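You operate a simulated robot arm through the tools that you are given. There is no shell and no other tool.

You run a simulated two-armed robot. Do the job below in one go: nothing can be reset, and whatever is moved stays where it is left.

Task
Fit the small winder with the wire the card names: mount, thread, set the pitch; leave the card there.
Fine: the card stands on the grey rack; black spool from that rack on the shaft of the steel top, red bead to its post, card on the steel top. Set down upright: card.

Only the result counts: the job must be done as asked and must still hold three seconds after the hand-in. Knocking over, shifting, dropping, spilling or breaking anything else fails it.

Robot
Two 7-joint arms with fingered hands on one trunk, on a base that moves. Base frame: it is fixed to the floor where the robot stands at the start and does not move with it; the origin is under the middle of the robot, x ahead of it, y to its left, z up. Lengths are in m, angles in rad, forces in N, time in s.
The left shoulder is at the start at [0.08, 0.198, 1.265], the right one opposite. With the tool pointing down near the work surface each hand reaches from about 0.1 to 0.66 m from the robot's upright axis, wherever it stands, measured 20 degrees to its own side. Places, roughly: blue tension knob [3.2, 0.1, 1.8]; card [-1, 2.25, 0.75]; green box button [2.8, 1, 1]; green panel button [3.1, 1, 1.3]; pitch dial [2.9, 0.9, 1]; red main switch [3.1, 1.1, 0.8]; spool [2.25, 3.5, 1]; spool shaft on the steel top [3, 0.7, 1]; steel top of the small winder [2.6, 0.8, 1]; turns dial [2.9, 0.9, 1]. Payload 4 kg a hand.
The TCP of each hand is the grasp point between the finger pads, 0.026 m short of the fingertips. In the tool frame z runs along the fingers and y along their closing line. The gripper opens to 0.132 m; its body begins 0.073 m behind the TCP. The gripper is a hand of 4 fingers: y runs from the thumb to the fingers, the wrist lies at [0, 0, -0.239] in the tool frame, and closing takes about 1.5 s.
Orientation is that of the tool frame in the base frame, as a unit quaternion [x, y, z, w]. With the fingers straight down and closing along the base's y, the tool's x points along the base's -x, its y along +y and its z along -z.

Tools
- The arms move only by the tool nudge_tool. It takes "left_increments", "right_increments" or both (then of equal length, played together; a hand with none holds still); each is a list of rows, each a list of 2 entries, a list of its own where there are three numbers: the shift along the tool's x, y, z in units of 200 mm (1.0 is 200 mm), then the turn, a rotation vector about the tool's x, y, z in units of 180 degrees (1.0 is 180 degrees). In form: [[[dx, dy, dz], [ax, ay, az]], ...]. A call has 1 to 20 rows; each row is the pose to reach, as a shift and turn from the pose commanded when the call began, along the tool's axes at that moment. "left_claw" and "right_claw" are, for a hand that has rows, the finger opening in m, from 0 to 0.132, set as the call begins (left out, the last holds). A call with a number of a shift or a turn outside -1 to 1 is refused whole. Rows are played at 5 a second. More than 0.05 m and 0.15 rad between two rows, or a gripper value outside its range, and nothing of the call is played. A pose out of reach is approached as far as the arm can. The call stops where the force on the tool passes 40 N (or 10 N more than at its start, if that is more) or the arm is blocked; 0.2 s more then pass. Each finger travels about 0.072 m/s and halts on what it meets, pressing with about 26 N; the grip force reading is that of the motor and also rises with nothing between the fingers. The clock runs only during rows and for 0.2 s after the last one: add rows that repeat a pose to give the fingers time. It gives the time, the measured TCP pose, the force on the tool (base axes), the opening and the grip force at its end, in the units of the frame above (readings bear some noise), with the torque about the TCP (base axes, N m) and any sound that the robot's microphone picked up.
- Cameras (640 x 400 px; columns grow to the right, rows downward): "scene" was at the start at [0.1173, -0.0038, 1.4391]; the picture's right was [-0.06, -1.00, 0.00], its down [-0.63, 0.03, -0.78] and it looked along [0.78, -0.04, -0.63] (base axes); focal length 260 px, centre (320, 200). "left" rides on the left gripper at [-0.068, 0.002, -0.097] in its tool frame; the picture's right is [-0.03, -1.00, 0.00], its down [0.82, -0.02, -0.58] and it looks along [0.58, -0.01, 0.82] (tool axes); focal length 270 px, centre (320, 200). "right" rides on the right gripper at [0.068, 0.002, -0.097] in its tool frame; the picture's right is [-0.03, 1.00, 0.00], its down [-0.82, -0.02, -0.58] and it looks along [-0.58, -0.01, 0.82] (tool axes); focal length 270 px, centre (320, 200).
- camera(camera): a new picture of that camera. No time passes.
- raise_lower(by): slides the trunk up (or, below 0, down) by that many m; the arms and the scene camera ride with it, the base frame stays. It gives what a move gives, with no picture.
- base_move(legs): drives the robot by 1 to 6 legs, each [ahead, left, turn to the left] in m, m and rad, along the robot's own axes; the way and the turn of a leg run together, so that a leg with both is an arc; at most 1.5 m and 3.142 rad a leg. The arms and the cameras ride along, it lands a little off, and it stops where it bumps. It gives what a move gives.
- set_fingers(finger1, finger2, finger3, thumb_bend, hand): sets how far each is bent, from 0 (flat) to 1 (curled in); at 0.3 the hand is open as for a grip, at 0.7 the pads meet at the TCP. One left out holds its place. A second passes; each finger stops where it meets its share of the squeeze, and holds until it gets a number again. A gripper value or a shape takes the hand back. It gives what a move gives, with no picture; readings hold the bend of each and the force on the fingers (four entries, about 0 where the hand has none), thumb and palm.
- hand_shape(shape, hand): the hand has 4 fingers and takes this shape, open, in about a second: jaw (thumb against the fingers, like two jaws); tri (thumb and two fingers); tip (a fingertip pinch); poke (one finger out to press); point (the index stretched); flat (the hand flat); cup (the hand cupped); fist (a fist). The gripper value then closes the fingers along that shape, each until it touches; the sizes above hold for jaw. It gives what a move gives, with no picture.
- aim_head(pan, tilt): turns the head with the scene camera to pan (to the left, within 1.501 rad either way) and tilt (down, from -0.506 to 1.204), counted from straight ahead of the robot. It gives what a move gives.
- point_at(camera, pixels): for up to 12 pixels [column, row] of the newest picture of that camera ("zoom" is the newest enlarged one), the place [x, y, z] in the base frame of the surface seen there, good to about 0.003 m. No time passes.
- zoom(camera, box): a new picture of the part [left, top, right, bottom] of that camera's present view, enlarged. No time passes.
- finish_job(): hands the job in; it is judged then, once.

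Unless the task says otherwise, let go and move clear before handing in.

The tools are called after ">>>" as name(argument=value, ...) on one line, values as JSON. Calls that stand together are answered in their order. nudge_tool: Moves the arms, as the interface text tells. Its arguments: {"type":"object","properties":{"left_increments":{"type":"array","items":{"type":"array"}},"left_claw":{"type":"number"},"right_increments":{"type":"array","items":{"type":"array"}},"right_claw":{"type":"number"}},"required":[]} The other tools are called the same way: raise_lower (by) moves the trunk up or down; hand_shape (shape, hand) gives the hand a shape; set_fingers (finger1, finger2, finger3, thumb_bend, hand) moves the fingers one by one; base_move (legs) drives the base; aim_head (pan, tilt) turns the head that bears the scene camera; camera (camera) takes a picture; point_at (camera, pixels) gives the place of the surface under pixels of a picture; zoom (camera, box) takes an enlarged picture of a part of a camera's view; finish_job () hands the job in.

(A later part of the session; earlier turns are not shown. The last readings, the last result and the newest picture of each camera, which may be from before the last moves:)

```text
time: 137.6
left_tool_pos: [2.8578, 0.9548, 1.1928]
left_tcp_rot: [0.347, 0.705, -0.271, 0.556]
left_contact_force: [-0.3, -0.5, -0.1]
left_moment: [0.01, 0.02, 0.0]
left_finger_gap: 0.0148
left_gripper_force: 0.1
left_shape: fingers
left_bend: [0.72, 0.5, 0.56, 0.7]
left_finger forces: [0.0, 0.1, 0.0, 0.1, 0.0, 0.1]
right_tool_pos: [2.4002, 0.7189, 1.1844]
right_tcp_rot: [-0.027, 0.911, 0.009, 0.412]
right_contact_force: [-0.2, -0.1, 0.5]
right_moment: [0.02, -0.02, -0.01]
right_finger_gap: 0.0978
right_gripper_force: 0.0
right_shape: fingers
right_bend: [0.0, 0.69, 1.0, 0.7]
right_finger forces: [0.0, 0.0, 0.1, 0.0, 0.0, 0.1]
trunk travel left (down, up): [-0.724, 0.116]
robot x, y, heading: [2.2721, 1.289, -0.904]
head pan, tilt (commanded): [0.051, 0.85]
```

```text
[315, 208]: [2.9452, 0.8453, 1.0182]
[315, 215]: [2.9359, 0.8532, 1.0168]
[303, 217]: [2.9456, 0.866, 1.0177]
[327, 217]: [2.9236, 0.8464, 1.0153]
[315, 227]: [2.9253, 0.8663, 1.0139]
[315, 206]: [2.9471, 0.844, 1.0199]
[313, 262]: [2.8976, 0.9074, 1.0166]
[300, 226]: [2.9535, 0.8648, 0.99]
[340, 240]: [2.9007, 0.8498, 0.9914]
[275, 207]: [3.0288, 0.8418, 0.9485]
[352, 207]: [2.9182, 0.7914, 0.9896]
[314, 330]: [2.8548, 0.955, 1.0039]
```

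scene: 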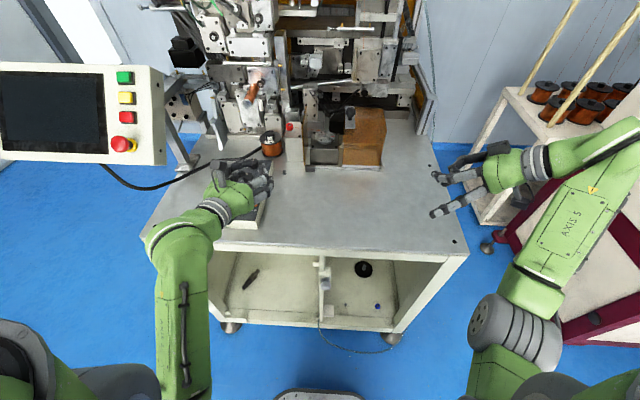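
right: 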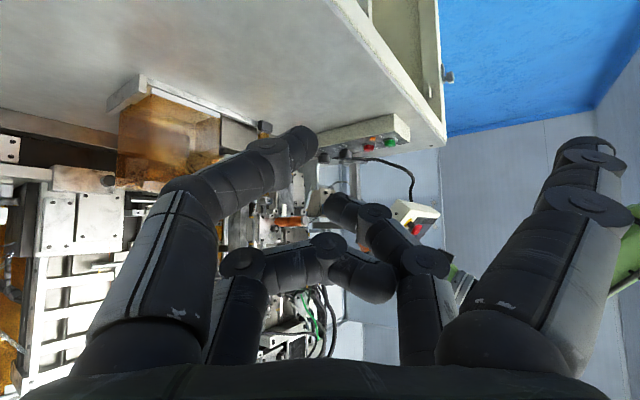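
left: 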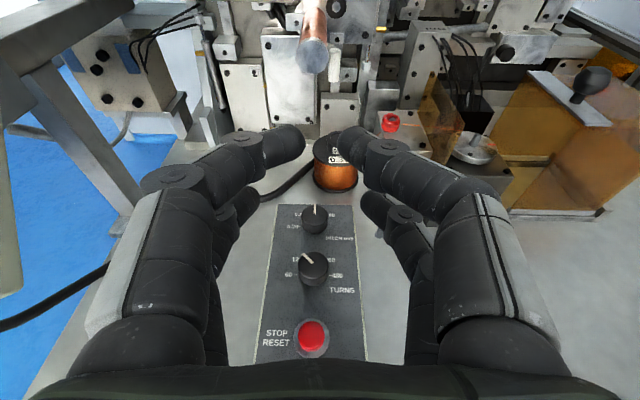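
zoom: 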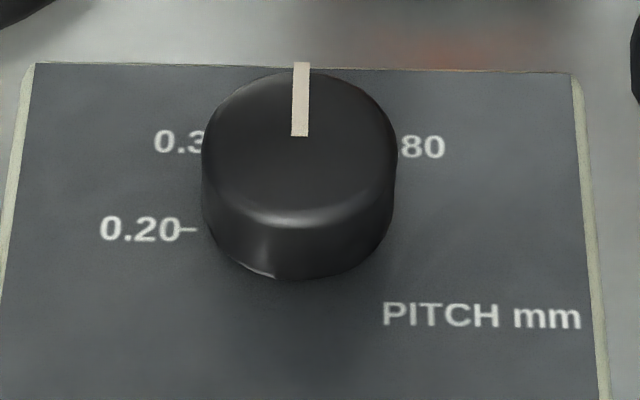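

The pointer is at 12 o'clock; labels 0.20 (left), 0.3x (upper left) and .80 (right) are partly hidden. I measure the labels' positions around the knob.

>>> zoom(camera="left", box=[275, 195, 360, 250])

>>> point_at(camera="zoom", pixels=[[190, 229], [140, 229], [180, 142], [425, 147], [302, 66], [302, 132], [300, 168], [207, 160], [392, 160], [298, 215], [405, 150], [300, 100]])

```text
7.27 times, centred on (318, 222) of left
```

zoom: 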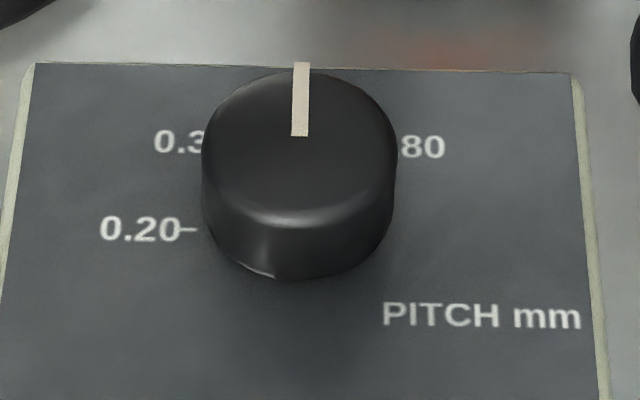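

```text
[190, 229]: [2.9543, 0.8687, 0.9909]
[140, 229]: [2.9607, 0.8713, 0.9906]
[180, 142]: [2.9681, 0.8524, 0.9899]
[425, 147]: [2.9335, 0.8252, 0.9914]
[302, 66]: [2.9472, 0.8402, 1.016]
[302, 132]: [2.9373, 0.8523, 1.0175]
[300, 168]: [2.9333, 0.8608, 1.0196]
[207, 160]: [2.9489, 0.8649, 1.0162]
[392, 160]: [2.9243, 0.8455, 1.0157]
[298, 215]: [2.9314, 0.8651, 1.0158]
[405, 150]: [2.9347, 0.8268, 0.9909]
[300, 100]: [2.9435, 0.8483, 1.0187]
```

The scale is 0.20 at 9 o'clock, 0.35 at upper left (−45°), 0.50 at 12 o'clock and 0.80 at upper right; the pointer stands at 0.50. I need a 45° turn to the left. I drive 6 cm closer to bring the knob within good reach.

>>> base_move(legs=[[0.06, 0, 0]])

```text
time: 138.5
left_tool_pos: [2.8855, 0.9145, 1.1996]
left_tcp_rot: [0.347, 0.702, -0.273, 0.559]
left_contact_force: [-0.1, 1.9, 1.2]
left_moment: [0.05, 0.0, -0.02]
left_finger_gap: 0.0148
left_gripper_force: 0.0
left_shape: fingers
left_bend: [0.72, 0.5, 0.56, 0.7]
left_finger forces: [0.0, 0.0, 0.1, 0.1, 0.0, 0.1]
right_tool_pos: [2.4293, 0.6795, 1.1902]
right_tcp_rot: [-0.028, 0.909, 0.005, 0.415]
right_contact_force: [0.0, 1.2, 0.2]
right_moment: [-0.06, -0.04, -0.05]
right_finger_gap: 0.0981
right_gripper_force: 0.0
right_shape: fingers
right_bend: [0.0, 0.69, 1.0, 0.7]
right_finger forces: [0.1, 0.0, 0.0, 0.1, 0.0, 0.0]
trunk travel left (down, up): [-0.724, 0.116]
robot x, y, heading: [2.3078, 1.2404, -0.907]
head pan, tilt (commanded): [0.051, 0.85]
```

I tilt the hand to 45°, yaw it to the right as the starting angle, and bring it above the knob with the opening at 0.06.

>>> nudge_tool(left_increments=[[[0.04, 0.003, 0.08], [0.0135, 0.0347, 0.0073]], [[0.1, 0.006, 0.18], [0.027, 0.0694, 0.0146]], [[0.17, 0.01, 0.29], [0.0405, 0.1042, 0.0219]], [[0.25, 0.013, 0.4], [0.054, 0.1389, 0.0292]], [[0.3385, 0.016, 0.507], [0.0675, 0.1736, 0.0365]]], left_claw=0.06)

>>> camera(camera="left")

>>> zoom(camera="scene", box=[200, 110, 320, 230])

```text
time: 139.7
left_tool_pos: [2.9456, 0.8445, 1.1019]
left_tcp_rot: [0.504, 0.775, -0.208, 0.319]
left_contact_force: [0.4, -0.2, 0.1]
left_moment: [0.0, -0.03, -0.03]
left_finger_gap: 0.0596
left_gripper_force: 0.0
left_shape: jaw
left_bend: [0.73, 0.73, 0.73, 0.7]
left_finger forces: [0.0, 0.1, 0.0, 0.0, 0.1, 0.0]
right_tool_pos: [2.4377, 0.6723, 1.1849]
right_tcp_rot: [-0.026, 0.911, 0.009, 0.412]
right_contact_force: [0.2, -0.6, 0.1]
right_moment: [0.01, 0.0, -0.01]
right_finger_gap: 0.098
right_gripper_force: 0.0
right_shape: fingers
right_bend: [0.0, 0.69, 1.0, 0.7]
right_finger forces: [0.0, 0.1, 0.0, 0.1, 0.0, 0.0]
trunk travel left (down, up): [-0.724, 0.116]
robot x, y, heading: [2.3094, 1.2418, -0.909]
head pan, tilt (commanded): [0.051, 0.85]
```

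```text
taken
```

left: 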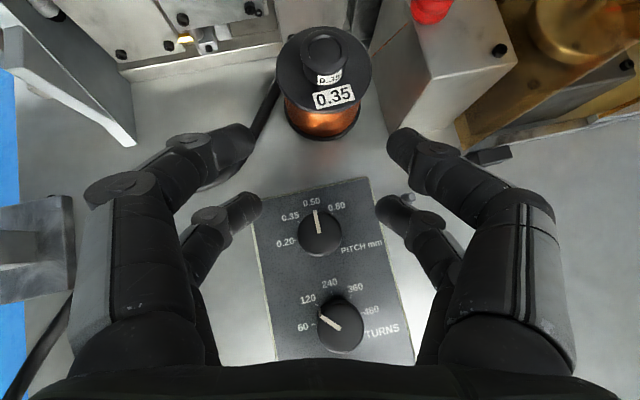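

```text
3.33 times, centred on (260, 170) of scene
```

zoom: 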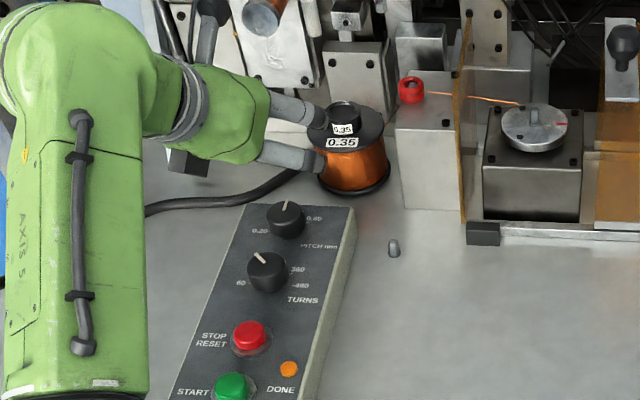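

Now the whole scale is visible: 0.20, 0.35, 0.50, 0.80 around the knob at (320,233), pointer on 0.50. I zoom in to read exact tick angles.

>>> zoom(camera="left", box=[265, 185, 390, 270])

>>> point_at(camera="zoom", pixels=[[275, 240], [275, 215], [155, 265], [165, 192], [240, 115], [335, 160], [175, 255], [190, 195], [250, 135], [310, 165], [195, 245], [365, 230]])

```text
4.71 times, centred on (328, 228) of left
```

zoom: 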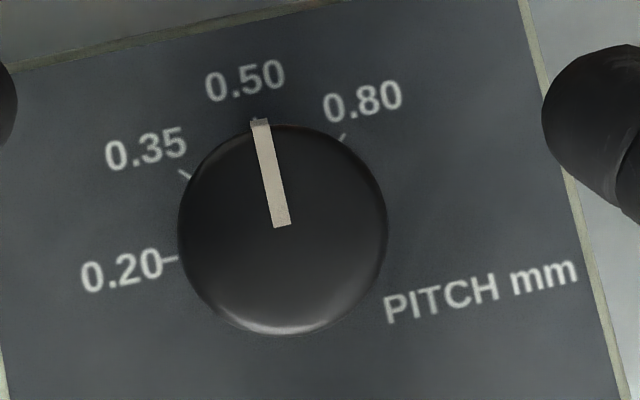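

```text
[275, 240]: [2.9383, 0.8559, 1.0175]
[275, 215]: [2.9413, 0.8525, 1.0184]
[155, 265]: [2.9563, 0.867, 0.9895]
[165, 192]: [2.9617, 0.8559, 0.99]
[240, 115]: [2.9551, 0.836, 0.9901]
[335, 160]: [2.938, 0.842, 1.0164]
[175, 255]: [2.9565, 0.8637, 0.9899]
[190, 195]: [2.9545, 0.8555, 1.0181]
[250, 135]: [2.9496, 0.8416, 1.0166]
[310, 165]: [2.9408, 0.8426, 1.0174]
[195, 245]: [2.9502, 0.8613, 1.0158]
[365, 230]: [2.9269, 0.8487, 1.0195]
```

The pointer stands on 0.50 and 0.35 is 45° to its left. I lower the hand so the lower digits straddle the knob.

>>> nudge_tool(left_increments=[[[0.09, -0.004, 0.07], [0, 0, 0]], [[0.18, -0.008, 0.143], [0, 0, 0]], [[0.269, -0.011, 0.2145], [0, 0, 0]]])

>>> camera(camera="left")

>>> point_at(camera="left", pixels=[[258, 205], [378, 208], [318, 205], [318, 190], [318, 220], [290, 205], [346, 205]])

```text
time: 140.5
left_tool_pos: [2.9392, 0.8518, 1.0348]
left_tcp_rot: [0.504, 0.774, -0.209, 0.321]
left_contact_force: [0.1, 0.4, 0.1]
left_moment: [-0.03, 0.0, 0.01]
left_finger_gap: 0.0596
left_gripper_force: 0.0
left_shape: jaw
left_bend: [0.73, 0.73, 0.73, 0.7]
left_finger forces: [0.0, 0.1, 0.0, 0.1, 0.1, 0.1]
right_tool_pos: [2.4355, 0.6718, 1.1857]
right_tcp_rot: [-0.027, 0.911, 0.01, 0.412]
right_contact_force: [0.6, -0.4, 0.3]
right_moment: [-0.03, -0.03, -0.01]
right_finger_gap: 0.0981
right_gripper_force: 0.1
right_shape: fingers
right_bend: [0.0, 0.69, 1.0, 0.7]
right_finger forces: [0.0, 0.1, 0.2, 0.1, 0.0, 0.0]
trunk travel left (down, up): [-0.724, 0.116]
robot x, y, heading: [2.3056, 1.2436, -0.907]
head pan, tilt (commanded): [0.051, 0.85]
```

```text
taken
```

left: 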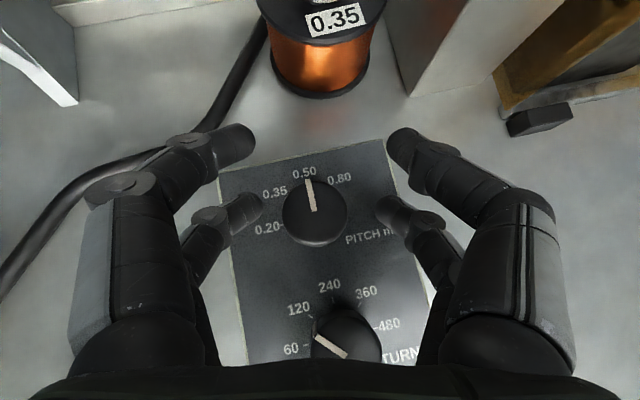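

```text
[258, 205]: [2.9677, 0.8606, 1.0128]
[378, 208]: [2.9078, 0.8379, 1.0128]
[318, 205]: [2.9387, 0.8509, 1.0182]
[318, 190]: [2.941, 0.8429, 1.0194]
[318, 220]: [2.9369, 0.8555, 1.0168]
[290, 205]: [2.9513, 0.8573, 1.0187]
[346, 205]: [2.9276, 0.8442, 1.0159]
```

The tips bracket the knob (258,205)/(380,208) with the knob's centre about 2 mm behind their closing line. I shift back 2 mm and close on the knob.

>>> nudge_tool(left_increments=[[[0.007, 0, -0.007], [0, 0, 0]], [[0.007, 0, -0.007], [0, 0, 0]], [[0.007, 0, -0.007], [0, 0, 0]], [[0.007, 0, -0.007], [0, 0, 0]], [[0.007, 0, -0.007], [0, 0, 0]]], left_claw=0.01)

>>> camera(camera="left")

```text
time: 141.7
left_tool_pos: [2.9391, 0.8514, 1.0356]
left_tcp_rot: [0.503, 0.775, -0.207, 0.322]
left_contact_force: [1.6, 2.2, 4.5]
left_moment: [0.1, -0.07, 0.01]
left_finger_gap: 0.0122
left_gripper_force: 0.1
left_shape: jaw
left_bend: [0.71, 0.69, 0.7, 0.7]
left_finger forces: [0.1, 6.2, 3.9, 0.0, 0.1, 0.0]
right_tool_pos: [2.4362, 0.6731, 1.1854]
right_tcp_rot: [-0.027, 0.911, 0.009, 0.412]
right_contact_force: [0.4, 0.7, -0.5]
right_moment: [-0.02, 0.0, 0.0]
right_finger_gap: 0.0976
right_gripper_force: 0.0
right_shape: fingers
right_bend: [0.0, 0.69, 1.0, 0.7]
right_finger forces: [0.0, 0.0, 0.0, 0.0, 0.1, 0.0]
trunk travel left (down, up): [-0.724, 0.116]
robot x, y, heading: [2.3047, 1.2433, -0.904]
head pan, tilt (commanded): [0.051, 0.85]
```

```text
taken
```

left: 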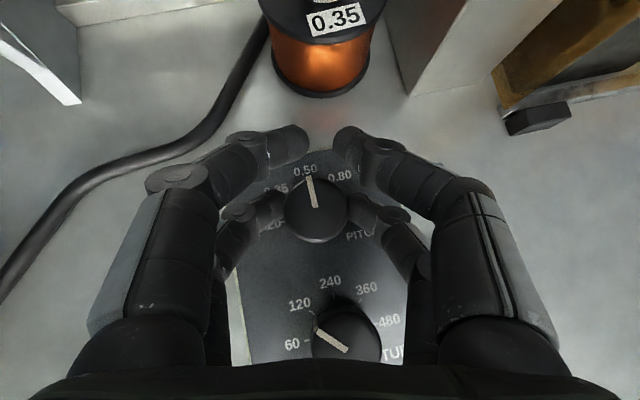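

The fingers hold the knob (6.2/3.9 N). I firm up the grip and turn it the first 22° to the left about its own axis.

>>> nudge_tool(left_increments=[[[0, 0, 0], [0, 0, 0]], [[0, 0, 0], [0, 0, 0]], [[0.0005, 0.0016, -0.0005], [-0.0293, 0, -0.0295]], [[0.001, 0.0032, -0.001], [-0.0587, 0, -0.0591]], [[0.0015, 0.0048, -0.0015], [-0.088, 0, -0.0886]]], left_claw=0.0)

>>> camera(camera="left")

```text
time: 142.9
left_tool_pos: [2.941, 0.8515, 1.0349]
left_tcp_rot: [0.341, 0.859, -0.141, 0.355]
left_contact_force: [5.4, -8.5, -0.4]
left_moment: [-0.26, -0.12, -0.04]
left_finger_gap: 0.0001
left_gripper_force: 26.3
left_shape: jaw
left_bend: [0.61, 0.73, 0.72, 0.7]
left_finger forces: [0.0, 23.0, 26.3, 0.0, 0.0, 0.0]
right_tool_pos: [2.4372, 0.6705, 1.1845]
right_tcp_rot: [-0.026, 0.911, 0.01, 0.412]
right_contact_force: [0.0, -0.6, 0.3]
right_moment: [0.0, -0.01, -0.03]
right_finger_gap: 0.098
right_gripper_force: 0.1
right_shape: fingers
right_bend: [0.0, 0.69, 1.0, 0.7]
right_finger forces: [0.0, 0.0, 0.1, 0.1, 0.0, 0.0]
trunk travel left (down, up): [-0.724, 0.116]
robot x, y, heading: [2.3136, 1.2421, -0.909]
head pan, tilt (commanded): [0.051, 0.85]
```

```text
taken
```

left: 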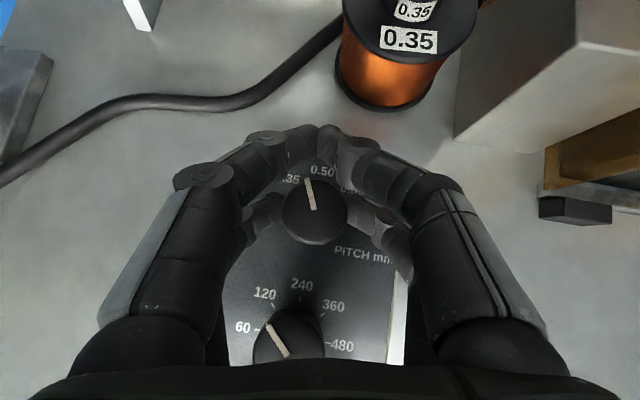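

The knob follows: the pointer is now between 0.50 and 0.35. I turn the remaining 22°.

>>> nudge_tool(left_increments=[[[0.003, 0.0016, -0.003], [-0.0294, 0, -0.0295]], [[0.005, 0.003, -0.005], [-0.0589, 0, -0.0591]], [[0.005, 0.0045, -0.005], [-0.0883, 0, -0.0886]]])

>>> camera(camera="left")

>>> zoom(camera="left", box=[255, 140, 385, 260])

```text
time: 143.7
left_tool_pos: [2.9416, 0.852, 1.0347]
left_tcp_rot: [0.167, 0.909, -0.07, 0.376]
left_contact_force: [10.7, -11.2, 3.3]
left_moment: [-0.36, -0.26, -0.05]
left_finger_gap: 0.0001
left_gripper_force: 26.3
left_shape: jaw
left_bend: [0.61, 0.73, 0.72, 0.7]
left_finger forces: [0.1, 22.4, 29.3, 0.0, 0.0, 0.0]
right_tool_pos: [2.4372, 0.6696, 1.1837]
right_tcp_rot: [-0.026, 0.911, 0.01, 0.412]
right_contact_force: [0.1, 0.6, 0.3]
right_moment: [0.0, 0.01, -0.03]
right_finger_gap: 0.0978
right_gripper_force: 0.0
right_shape: fingers
right_bend: [0.0, 0.69, 1.0, 0.7]
right_finger forces: [0.0, 0.0, 0.0, 0.0, 0.1, 0.0]
trunk travel left (down, up): [-0.724, 0.116]
robot x, y, heading: [2.3081, 1.241, -0.904]
head pan, tilt (commanded): [0.051, 0.85]
```

```text
taken
```

left: 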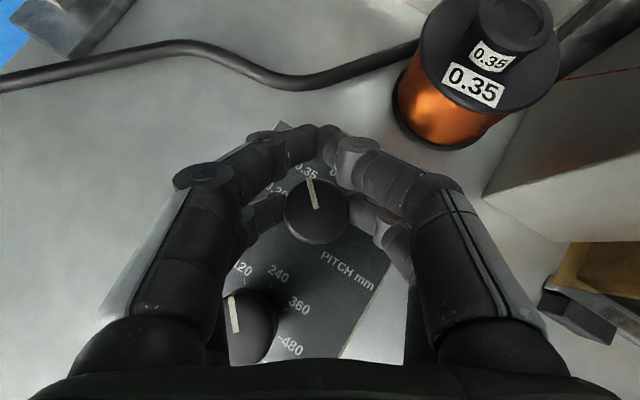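

```text
3.33 times, centred on (320, 200) of left
```

zoom: 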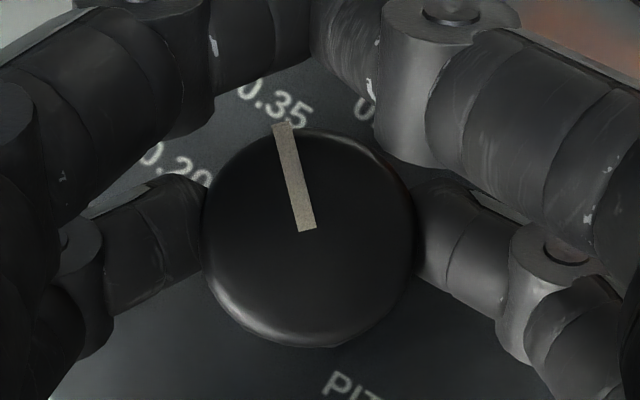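

The pointer now sits on 0.35. I open the hand to release the knob.

>>> nudge_tool(left_increments=[[[0, 0, 0], [0, 0, 0]], [[0, 0, 0], [0, 0, 0]], [[0, 0, 0], [0, 0, 0]]], left_claw=0.06)

>>> camera(camera="left")

>>> zoom(camera="left", box=[215, 140, 385, 370])

```text
time: 144.5
left_tool_pos: [2.9382, 0.8538, 1.0335]
left_tcp_rot: [0.169, 0.909, -0.069, 0.375]
left_contact_force: [0.0, 0.6, -0.6]
left_moment: [-0.06, -0.03, -0.01]
left_finger_gap: 0.0597
left_gripper_force: 0.1
left_shape: jaw
left_bend: [0.73, 0.73, 0.73, 0.7]
left_finger forces: [0.0, 0.0, 0.0, 0.0, 0.0, 0.1]
right_tool_pos: [2.4369, 0.6723, 1.1847]
right_tcp_rot: [-0.026, 0.911, 0.01, 0.412]
right_contact_force: [-0.4, 0.7, -0.8]
right_moment: [-0.02, 0.03, -0.01]
right_finger_gap: 0.0978
right_gripper_force: 0.1
right_shape: fingers
right_bend: [0.0, 0.69, 1.0, 0.7]
right_finger forces: [0.0, 0.1, 0.0, 0.0, 0.0, 0.0]
trunk travel left (down, up): [-0.724, 0.116]
robot x, y, heading: [2.3052, 1.2434, -0.907]
head pan, tilt (commanded): [0.051, 0.85]
```

```text
taken
```

left: 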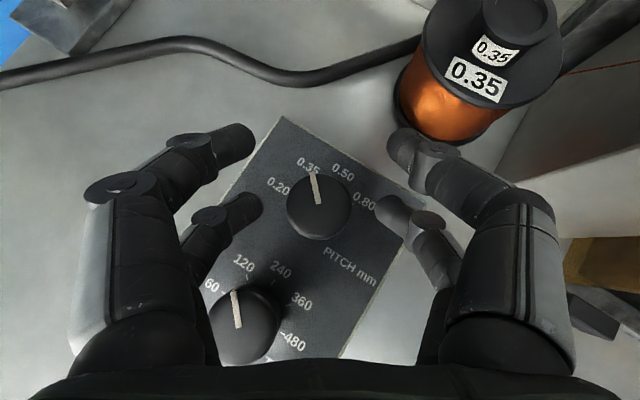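

```text
1.74 times, centred on (300, 255) of left
```

zoom: 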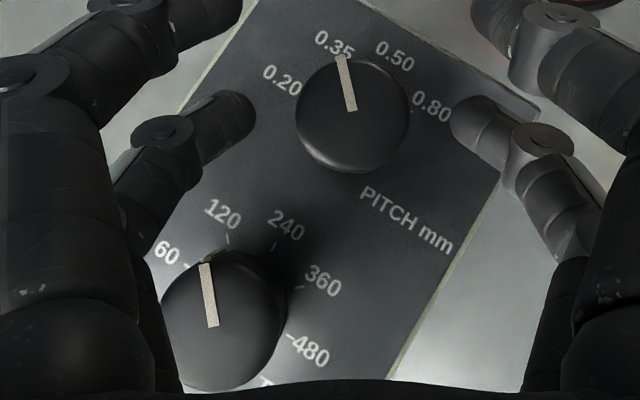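

The pointer rests on 0.35 with the hand open. I lift straight up and check both dials from above.

>>> nudge_tool(left_increments=[[[-0.1, 0, -0.1], [0, 0, 0]], [[-0.2, 0, -0.2], [0, 0, 0]], [[-0.3, 0, -0.3], [0, 0, 0]], [[-0.4, 0, -0.4], [0, 0, 0]]])

>>> camera(camera="left")

>>> zoom(camera="left", box=[215, 140, 385, 370])

```text
time: 145.5
left_tool_pos: [2.9395, 0.8566, 1.149]
left_tcp_rot: [0.168, 0.908, -0.07, 0.376]
left_contact_force: [0.2, 0.5, 0.1]
left_moment: [0.0, 0.0, -0.01]
left_finger_gap: 0.0598
left_gripper_force: 0.0
left_shape: jaw
left_bend: [0.73, 0.73, 0.73, 0.7]
left_finger forces: [0.1, 0.0, 0.1, 0.0, 0.0, 0.0]
right_tool_pos: [2.4356, 0.6728, 1.1859]
right_tcp_rot: [-0.026, 0.911, 0.009, 0.412]
right_contact_force: [-0.3, 1.1, 0.6]
right_moment: [-0.02, 0.02, 0.02]
right_finger_gap: 0.0979
right_gripper_force: 0.1
right_shape: fingers
right_bend: [0.0, 0.69, 1.0, 0.7]
right_finger forces: [0.0, 0.0, 0.1, 0.1, 0.1, 0.0]
trunk travel left (down, up): [-0.724, 0.116]
robot x, y, heading: [2.3051, 1.2426, -0.904]
head pan, tilt (commanded): [0.051, 0.85]
```

```text
taken
```

left: 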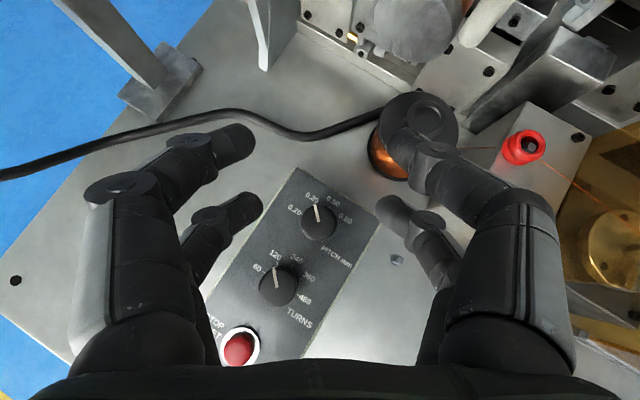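

```text
1.74 times, centred on (300, 255) of left
```

zoom: 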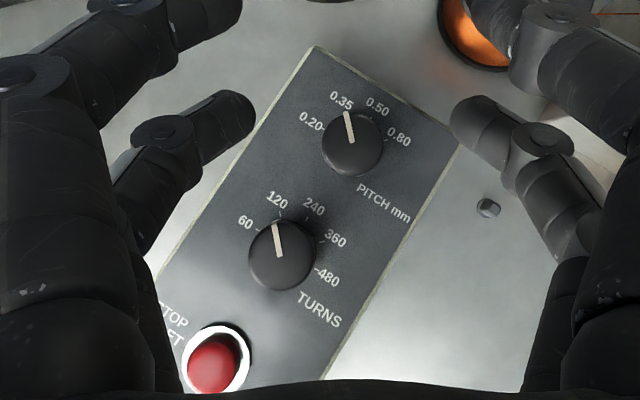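

Pitch points to 0.35 and turns still at 120. I zoom on the pitch dial for a precise check, and look at the spool and bead.

>>> zoom(camera="left", box=[280, 180, 365, 245])

>>> point_at(camera="zoom", pixels=[[255, 188], [290, 300], [275, 250], [165, 300], [405, 310], [285, 185], [285, 420]])

>>> zoom(camera="left", box=[360, 90, 640, 280])

```text
6.15 times, centred on (322, 212) of left
```

zoom: 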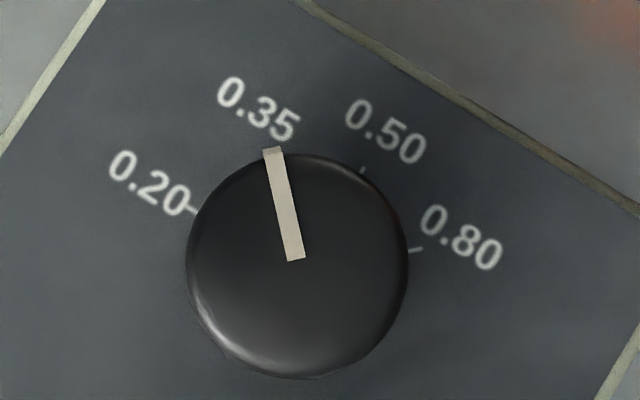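

```text
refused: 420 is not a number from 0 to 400
```

```text
2.11 times, centred on (500, 185) of left
```

zoom: 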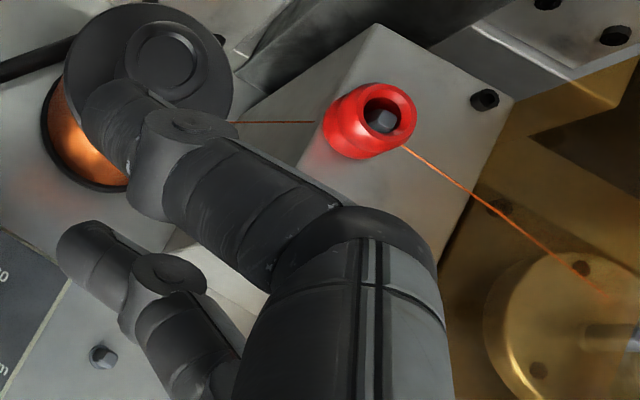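

The pitch pointer lies exactly on 0.35, the bead is on its post and the wire is led to the disc. Now for the card: I back away from the winder and turn to face the rack.

>>> base_move(legs=[[-0.5, 0, 0], [0, 0, 0.8], [0, 0, 0.77]])

>>> aim_head(pan=0.1, tilt=0.4)

>>> camera(camera="scene")

>>> camera(camera="left")

```text
time: 152.6
left_tool_pos: [2.3871, 2.261, 1.1486]
left_tcp_rot: [-0.525, 0.76, 0.218, 0.315]
left_contact_force: [-0.1, 0.1, 0.3]
left_moment: [-0.03, 0.03, -0.02]
left_finger_gap: 0.0599
left_gripper_force: 0.0
left_shape: jaw
left_bend: [0.73, 0.73, 0.73, 0.7]
left_finger forces: [0.1, 0.0, 0.0, 0.1, 0.0, 0.0]
right_tool_pos: [2.573, 1.7593, 1.187]
right_tcp_rot: [0.664, -0.624, -0.299, -0.284]
right_contact_force: [-0.2, -1.0, -0.8]
right_moment: [0.0, 0.02, -0.01]
right_finger_gap: 0.0978
right_gripper_force: 0.0
right_shape: fingers
right_bend: [0.0, 0.69, 1.0, 0.7]
right_finger forces: [0.2, 0.0, 0.1, 0.0, 0.1, 0.0]
trunk travel left (down, up): [-0.724, 0.116]
robot x, y, heading: [2.0012, 1.6288, 0.673]
head pan, tilt (commanded): [0.051, 0.85]
```

```text
time: 153.5
left_tool_pos: [2.3875, 2.2624, 1.1471]
left_tcp_rot: [-0.526, 0.76, 0.217, 0.314]
left_contact_force: [-0.2, 1.3, 0.6]
left_moment: [-0.01, 0.0, 0.01]
left_finger_gap: 0.0597
left_gripper_force: 0.0
left_shape: jaw
left_bend: [0.73, 0.73, 0.73, 0.7]
left_finger forces: [0.0, 0.0, 0.1, 0.0, 0.0, 0.0]
right_tool_pos: [2.5717, 1.7613, 1.1863]
right_tcp_rot: [0.664, -0.623, -0.299, -0.284]
right_contact_force: [0.3, 0.0, -0.5]
right_moment: [0.02, -0.03, 0.0]
right_finger_gap: 0.098
right_gripper_force: 0.1
right_shape: fingers
right_bend: [0.0, 0.69, 1.0, 0.7]
right_finger forces: [0.0, 0.1, 0.0, 0.0, 0.0, 0.0]
trunk travel left (down, up): [-0.724, 0.116]
robot x, y, heading: [2.0027, 1.6289, 0.669]
head pan, tilt (commanded): [0.099, 0.4]
```

```text
taken
```

scene: 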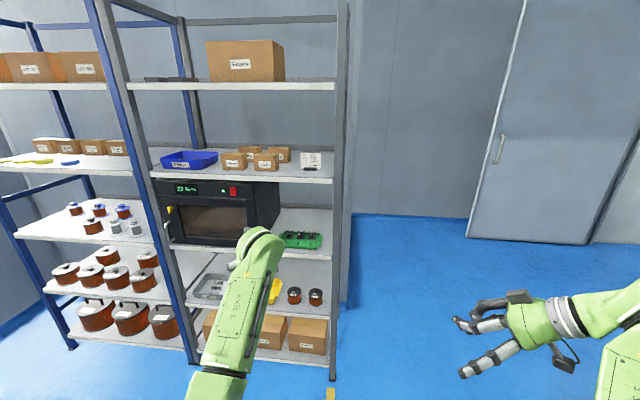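

```text
taken
```

left: 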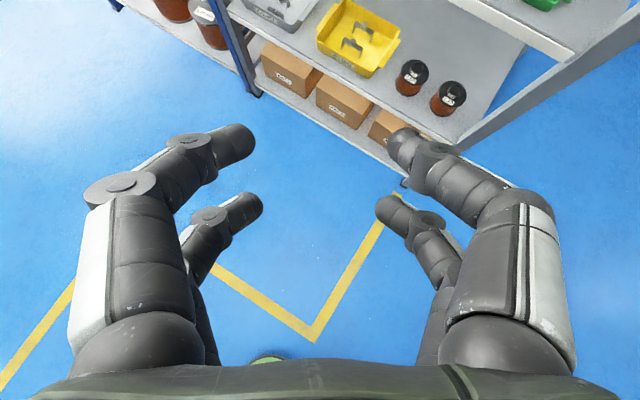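

The robot faces the rack; the card stands at (312,160). I level the left hand to 13° (matching the card's lean), square to the rack, at the card's height.

>>> nudge_tool(left_increments=[[[-0.088, -0.051, -0.125], [0.0266, -0.0289, 0.0148]], [[-0.176, -0.102, -0.25], [0.0531, -0.0579, 0.0296]], [[-0.265, -0.154, -0.375], [0.0797, -0.0868, 0.0444]], [[-0.353, -0.205, -0.5], [0.1063, -0.1157, 0.0592]], [[-0.441, -0.256, -0.625], [0.1328, -0.1447, 0.074]], [[-0.529, -0.307, -0.749], [0.1594, -0.1736, 0.0888]]], left_claw=0.132)

>>> camera(camera="left")

```text
time: 154.9
left_tool_pos: [2.4326, 2.2124, 1.3292]
left_tcp_rot: [-0.246, 0.742, 0.197, 0.592]
left_contact_force: [-0.2, 0.1, 0.1]
left_moment: [-0.01, 0.0, 0.0]
left_finger_gap: 0.1317
left_gripper_force: 0.1
left_shape: jaw
left_bend: [0.3, 0.3, 0.3, 0.3]
left_finger forces: [0.0, 0.1, 0.0, 0.1, 0.0, 0.0]
right_tool_pos: [2.5725, 1.7602, 1.1854]
right_tcp_rot: [0.664, -0.624, -0.298, -0.284]
right_contact_force: [0.0, -0.5, 0.0]
right_moment: [0.0, 0.01, 0.0]
right_finger_gap: 0.098
right_gripper_force: 0.0
right_shape: fingers
right_bend: [0.0, 0.69, 1.0, 0.7]
right_finger forces: [0.0, 0.0, 0.0, 0.0, 0.0, 0.0]
trunk travel left (down, up): [-0.724, 0.116]
robot x, y, heading: [2.0034, 1.6291, 0.675]
head pan, tilt (commanded): [0.099, 0.4]
```

```text
taken
```

left: 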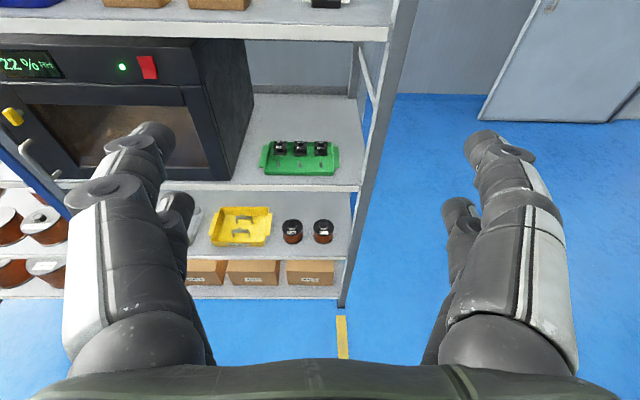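

The hand is level and open at the card's height. I drive 0.40 m toward the rack, with a small sidestep right to centre on the card.

>>> base_move(legs=[[0.3, -0.02, 0], [0.08, 0, 0]])

>>> aim_head(pan=0.25, tilt=0.4)

>>> camera(camera="left")

>>> camera(camera="scene")

```text
time: 157.6
left_tool_pos: [2.7312, 2.4257, 1.3357]
left_tcp_rot: [-0.247, 0.739, 0.199, 0.594]
left_contact_force: [-1.1, -0.3, 0.3]
left_moment: [0.01, 0.01, 0.01]
left_finger_gap: 0.132
left_gripper_force: 0.0
left_shape: jaw
left_bend: [0.3, 0.3, 0.3, 0.3]
left_finger forces: [0.0, 0.0, 0.1, 0.1, 0.0, 0.1]
right_tool_pos: [2.8728, 1.9744, 1.1922]
right_tcp_rot: [0.665, -0.62, -0.3, -0.288]
right_contact_force: [-0.3, -1.3, 0.3]
right_moment: [0.02, -0.01, -0.06]
right_finger_gap: 0.0979
right_gripper_force: 0.0
right_shape: fingers
right_bend: [0.0, 0.69, 1.0, 0.7]
right_finger forces: [0.0, 0.1, 0.0, 0.1, 0.1, 0.0]
trunk travel left (down, up): [-0.724, 0.116]
robot x, y, heading: [2.3118, 1.8461, 0.672]
head pan, tilt (commanded): [0.099, 0.4]
```

```text
time: 158.3
left_tool_pos: [2.7373, 2.4307, 1.3327]
left_tcp_rot: [-0.247, 0.741, 0.198, 0.592]
left_contact_force: [0.3, -0.1, -0.2]
left_moment: [-0.02, 0.02, 0.02]
left_finger_gap: 0.1321
left_gripper_force: 0.0
left_shape: jaw
left_bend: [0.3, 0.3, 0.3, 0.3]
left_finger forces: [0.0, 0.1, 0.1, 0.0, 0.0, 0.0]
right_tool_pos: [2.8789, 1.9779, 1.1872]
right_tcp_rot: [0.666, -0.622, -0.299, -0.284]
right_contact_force: [-0.1, -1.1, -0.3]
right_moment: [0.0, 0.0, -0.05]
right_finger_gap: 0.098
right_gripper_force: 0.0
right_shape: fingers
right_bend: [0.0, 0.69, 1.0, 0.7]
right_finger forces: [0.0, 0.1, 0.0, 0.0, 0.0, 0.0]
trunk travel left (down, up): [-0.724, 0.116]
robot x, y, heading: [2.3062, 1.8473, 0.678]
head pan, tilt (commanded): [0.25, 0.4]
```

```text
taken
```

left: 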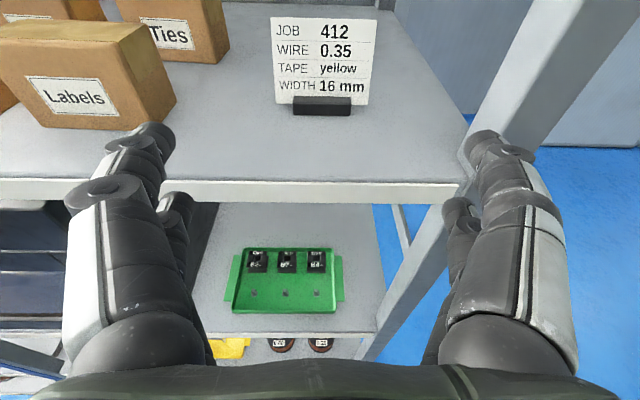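

```text
taken
```

scene: 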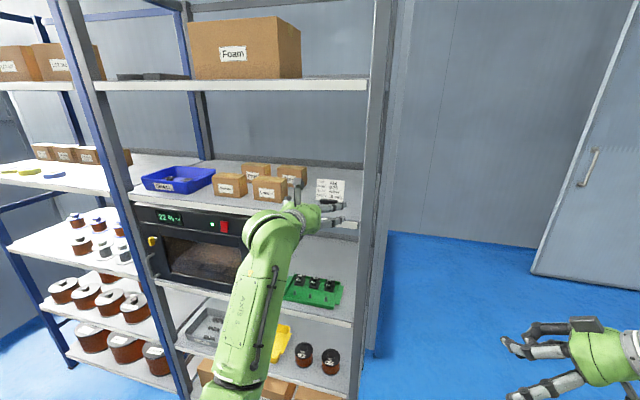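

The card is right ahead in the left view (272-376, 17-115), the "Labels" box to its left (175,100). I measure the card's corners, foot and the box.

>>> point_at(camera="left", pixels=[[274, 22], [374, 24], [277, 98], [368, 100], [296, 104], [348, 105], [322, 112], [322, 60], [322, 95], [172, 92], [150, 30], [480, 160]])

>>> zoom(camera="left", box=[140, 0, 500, 220])

```text
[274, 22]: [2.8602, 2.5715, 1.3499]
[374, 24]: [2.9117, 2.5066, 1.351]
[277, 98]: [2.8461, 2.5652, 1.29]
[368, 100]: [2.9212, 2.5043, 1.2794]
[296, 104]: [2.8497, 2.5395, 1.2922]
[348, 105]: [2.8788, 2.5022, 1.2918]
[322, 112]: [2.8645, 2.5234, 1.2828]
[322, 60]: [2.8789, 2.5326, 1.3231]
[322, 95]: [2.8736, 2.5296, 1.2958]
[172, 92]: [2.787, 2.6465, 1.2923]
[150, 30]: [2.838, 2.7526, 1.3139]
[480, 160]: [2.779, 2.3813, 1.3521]
```

```text
1.78 times, centred on (320, 110) of left
```

zoom: 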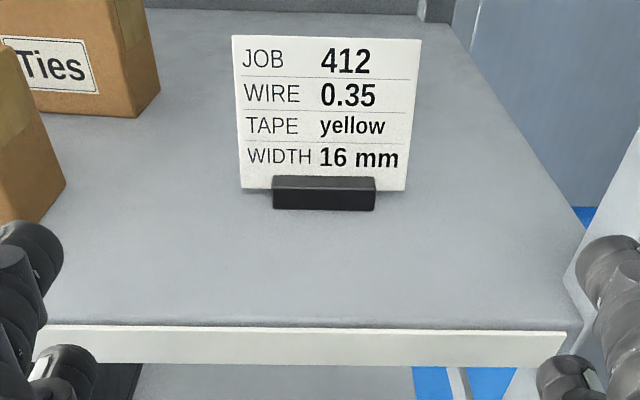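

The card is 0.083–0.09 m wide, leaning back ~14°, its normal square with the hand within 1.5°. Before going in I check the right rack post's position near the right digits.

>>> point_at(camera="zoom", pixels=[[600, 225], [572, 305], [585, 255], [570, 345], [580, 320], [620, 205], [540, 200], [420, 200]])

>>> zoom(camera="scene", box=[250, 150, 390, 260])

```text
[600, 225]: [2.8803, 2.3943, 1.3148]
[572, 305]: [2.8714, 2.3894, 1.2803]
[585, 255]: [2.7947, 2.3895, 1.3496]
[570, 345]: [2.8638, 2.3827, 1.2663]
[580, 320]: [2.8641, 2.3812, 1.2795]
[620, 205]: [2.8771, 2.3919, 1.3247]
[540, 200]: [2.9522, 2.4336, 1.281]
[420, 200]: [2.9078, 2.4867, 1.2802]
```

```text
3.64 times, centred on (320, 205) of scene
```

zoom: 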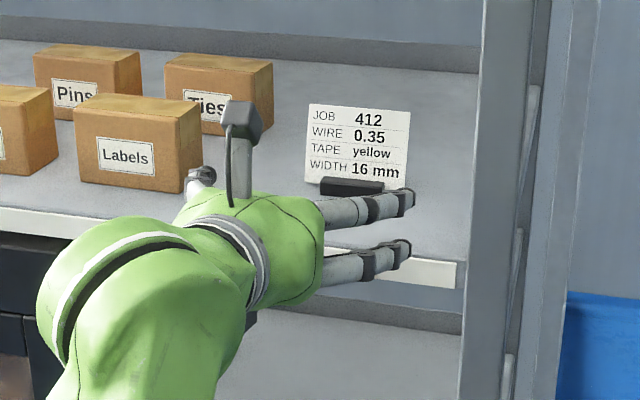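

The post's inner face is at v≈0.127, leaving about 2 cm beside the right digits. I move in most of the way and re-check.

>>> nudge_tool(left_increments=[[[-0.03, -0.004, 0.15], [-0.002, 0.0025, -0.0005]], [[-0.06, -0.008, 0.3], [-0.004, 0.005, -0.001]], [[-0.1, -0.013, 0.5], [-0.0062, 0.0073, -0.0014]]], left_claw=0.12)

>>> camera(camera="left")

>>> zoom(camera="scene", box=[250, 150, 390, 260])

```text
time: 159.1
left_tool_pos: [2.8247, 2.4935, 1.327]
left_tcp_rot: [-0.257, 0.746, 0.2, 0.58]
left_contact_force: [-0.8, 0.0, -0.8]
left_moment: [0.01, -0.04, -0.02]
left_finger_gap: 0.1199
left_gripper_force: 0.1
left_shape: jaw
left_bend: [0.46, 0.46, 0.46, 0.31]
left_finger forces: [0.0, 0.0, 0.0, 0.0, 0.1, 0.1]
right_tool_pos: [2.8829, 1.9818, 1.1835]
right_tcp_rot: [0.664, -0.624, -0.3, -0.284]
right_contact_force: [-0.6, 0.7, 0.6]
right_moment: [-0.03, 0.03, 0.01]
right_finger_gap: 0.0976
right_gripper_force: 0.1
right_shape: fingers
right_bend: [0.0, 0.69, 1.0, 0.7]
right_finger forces: [0.1, 0.0, 0.1, 0.1, 0.0, 0.1]
trunk travel left (down, up): [-0.724, 0.116]
robot x, y, heading: [2.3134, 1.8495, 0.677]
head pan, tilt (commanded): [0.25, 0.4]
```

```text
taken
```

left: 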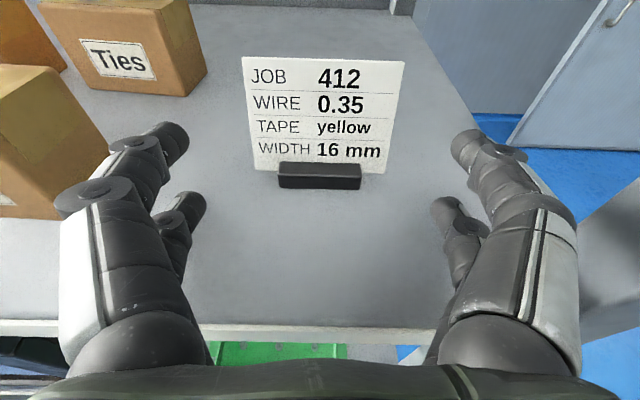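

```text
3.64 times, centred on (320, 205) of scene
```

zoom: 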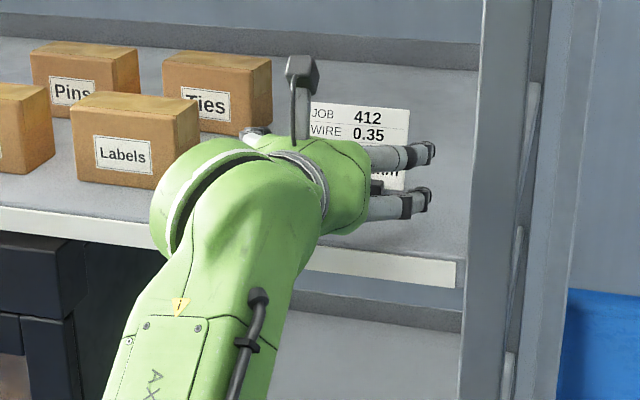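

The card fills the view ahead; left box stays clear. I measure the card's edges from this close view for the final alignment.

>>> point_at(camera="left", pixels=[[247, 62], [401, 66], [252, 120], [394, 122], [256, 160], [385, 165], [324, 65], [322, 120], [320, 158], [185, 135], [455, 145], [200, 205]])

```text
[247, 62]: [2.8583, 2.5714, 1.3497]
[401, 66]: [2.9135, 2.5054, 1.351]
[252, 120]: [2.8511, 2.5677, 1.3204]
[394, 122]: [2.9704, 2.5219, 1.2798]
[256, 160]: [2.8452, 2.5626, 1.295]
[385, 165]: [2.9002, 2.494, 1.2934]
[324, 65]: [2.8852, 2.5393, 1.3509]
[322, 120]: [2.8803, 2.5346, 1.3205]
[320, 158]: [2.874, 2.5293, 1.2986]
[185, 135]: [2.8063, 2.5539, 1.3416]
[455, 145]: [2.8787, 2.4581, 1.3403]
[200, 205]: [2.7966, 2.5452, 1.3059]
```

The card's face centre is (2.880,2.5346) at mid height. I advance the last 5 cm so the fingertips stand beside the card's edges.

>>> nudge_tool(left_increments=[[[-0.025, -0.003, 0.085], [0, 0, 0]], [[-0.05, -0.006, 0.17], [0, 0, 0]], [[-0.074, -0.009, 0.251], [0, 0, 0]]])

>>> camera(camera="left")

>>> point_at(camera="left", pixels=[[190, 140], [450, 150], [203, 205], [435, 210], [235, 160], [410, 160], [320, 150], [320, 200]])

```text
time: 159.9
left_tool_pos: [2.8656, 2.5214, 1.3298]
left_tcp_rot: [-0.258, 0.746, 0.201, 0.581]
left_contact_force: [-0.8, 0.1, 0.2]
left_moment: [-0.02, 0.01, 0.01]
left_finger_gap: 0.1203
left_gripper_force: 0.1
left_shape: jaw
left_bend: [0.46, 0.46, 0.46, 0.31]
left_finger forces: [0.1, 0.1, 0.0, 0.1, 0.0, 0.0]
right_tool_pos: [2.8825, 1.9785, 1.1852]
right_tcp_rot: [0.665, -0.623, -0.299, -0.283]
right_contact_force: [0.5, 0.2, -0.5]
right_moment: [0.0, 0.03, 0.0]
right_finger_gap: 0.0978
right_gripper_force: 0.1
right_shape: fingers
right_bend: [0.0, 0.69, 1.0, 0.7]
right_finger forces: [0.0, 0.0, 0.1, 0.0, 0.1, 0.0]
trunk travel left (down, up): [-0.724, 0.116]
robot x, y, heading: [2.3145, 1.8493, 0.679]
head pan, tilt (commanded): [0.25, 0.4]
```

```text
taken
```

left: 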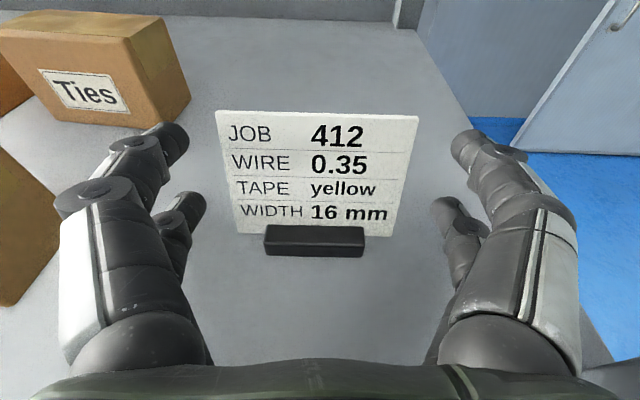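

```text
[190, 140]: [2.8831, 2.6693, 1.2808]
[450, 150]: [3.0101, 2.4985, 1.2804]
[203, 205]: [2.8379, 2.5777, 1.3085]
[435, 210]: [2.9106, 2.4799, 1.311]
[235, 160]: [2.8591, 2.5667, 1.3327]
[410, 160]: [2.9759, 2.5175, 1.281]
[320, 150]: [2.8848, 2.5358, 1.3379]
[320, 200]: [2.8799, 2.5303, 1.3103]
```

The tips are about 5 mm short of the card's plane; I advance 4.5 mm and close to just wider than the card to check alignment.

>>> nudge_tool(left_increments=[[[-0.0055, 0, 0.022], [0, 0, 0]], [[-0.0055, 0, 0.022], [0, 0, 0]], [[-0.0055, 0, 0.022], [0, 0, 0]]], left_claw=0.1)

>>> camera(camera="left")

>>> point_at(camera="left", pixels=[[218, 203], [415, 208], [320, 200], [320, 150], [210, 140], [430, 145], [232, 170], [407, 172]])

```text
time: 160.7
left_tool_pos: [2.8682, 2.525, 1.3313]
left_tcp_rot: [-0.257, 0.746, 0.201, 0.581]
left_contact_force: [-0.7, 0.4, 0.3]
left_moment: [0.0, -0.01, 0.02]
left_finger_gap: 0.1004
left_gripper_force: 0.0
left_shape: jaw
left_bend: [0.63, 0.63, 0.63, 0.5]
left_finger forces: [0.1, 0.0, 0.0, 0.1, 0.0, 0.1]
right_tool_pos: [2.8812, 1.9792, 1.1859]
right_tcp_rot: [0.664, -0.624, -0.298, -0.284]
right_contact_force: [-1.0, -0.2, 0.1]
right_moment: [-0.02, 0.06, -0.02]
right_finger_gap: 0.0979
right_gripper_force: 0.0
right_shape: fingers
right_bend: [0.0, 0.69, 1.0, 0.7]
right_finger forces: [0.0, 0.1, 0.0, 0.0, 0.1, 0.0]
trunk travel left (down, up): [-0.724, 0.116]
robot x, y, heading: [2.3087, 1.8498, 0.673]
head pan, tilt (commanded): [0.25, 0.4]
```

```text
taken
```

left: 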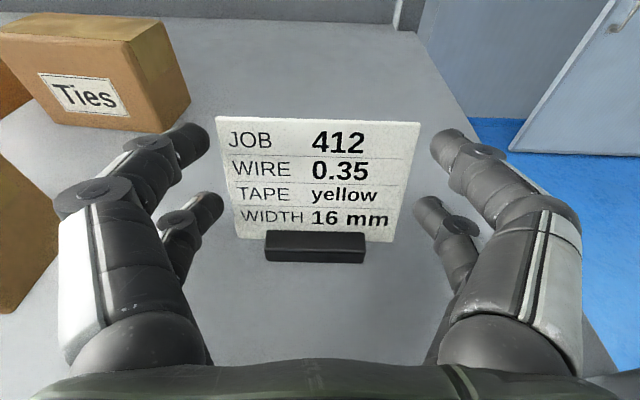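

```text
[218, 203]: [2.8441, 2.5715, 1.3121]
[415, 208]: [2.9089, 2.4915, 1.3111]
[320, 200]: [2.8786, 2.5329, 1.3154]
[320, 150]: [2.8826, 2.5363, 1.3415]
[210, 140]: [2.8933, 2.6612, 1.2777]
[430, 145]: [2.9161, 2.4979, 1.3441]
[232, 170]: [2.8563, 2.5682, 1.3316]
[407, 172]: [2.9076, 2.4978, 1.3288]
```

The tips flank the card's edges at (218,203) and (415,208), in line with its plane within ~2 mm. I close gently onto the edges.

>>> nudge_tool(left_increments=[[[-0.001, 0, 0.005], [0, 0, 0]], [[-0.001, 0, 0.005], [0, 0, 0]], [[-0.001, 0, 0.005], [0, 0, 0]]], left_claw=0.082)

>>> camera(camera="left")

```text
time: 161.5
left_tool_pos: [2.8694, 2.5256, 1.3316]
left_tcp_rot: [-0.257, 0.746, 0.201, 0.581]
left_contact_force: [0.8, 0.7, 1.4]
left_moment: [0.02, 0.03, 0.01]
left_finger_gap: 0.0842
left_gripper_force: 26.0
left_shape: jaw
left_bend: [0.71, 0.71, 0.71, 0.64]
left_finger forces: [23.4, 23.3, 23.4, 0.0, 23.7, 0.1]
right_tool_pos: [2.8797, 1.9793, 1.186]
right_tcp_rot: [0.665, -0.623, -0.298, -0.284]
right_contact_force: [1.0, 0.6, -0.7]
right_moment: [-0.01, 0.0, -0.05]
right_finger_gap: 0.098
right_gripper_force: 0.1
right_shape: fingers
right_bend: [0.0, 0.69, 1.0, 0.7]
right_finger forces: [0.1, 0.1, 0.0, 0.0, 0.1, 0.0]
trunk travel left (down, up): [-0.724, 0.116]
robot x, y, heading: [2.312, 1.8494, 0.672]
head pan, tilt (commanded): [0.25, 0.4]
```

```text
taken
```

left: 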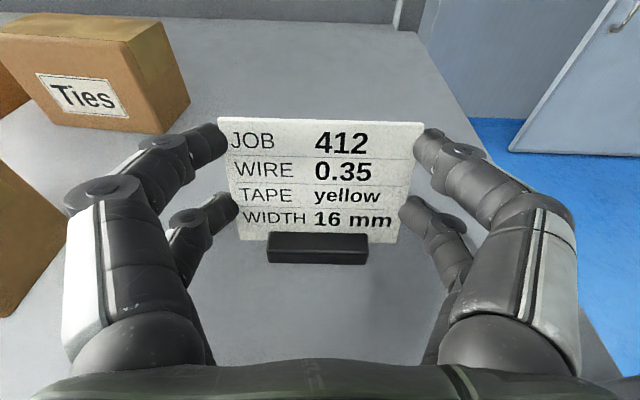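

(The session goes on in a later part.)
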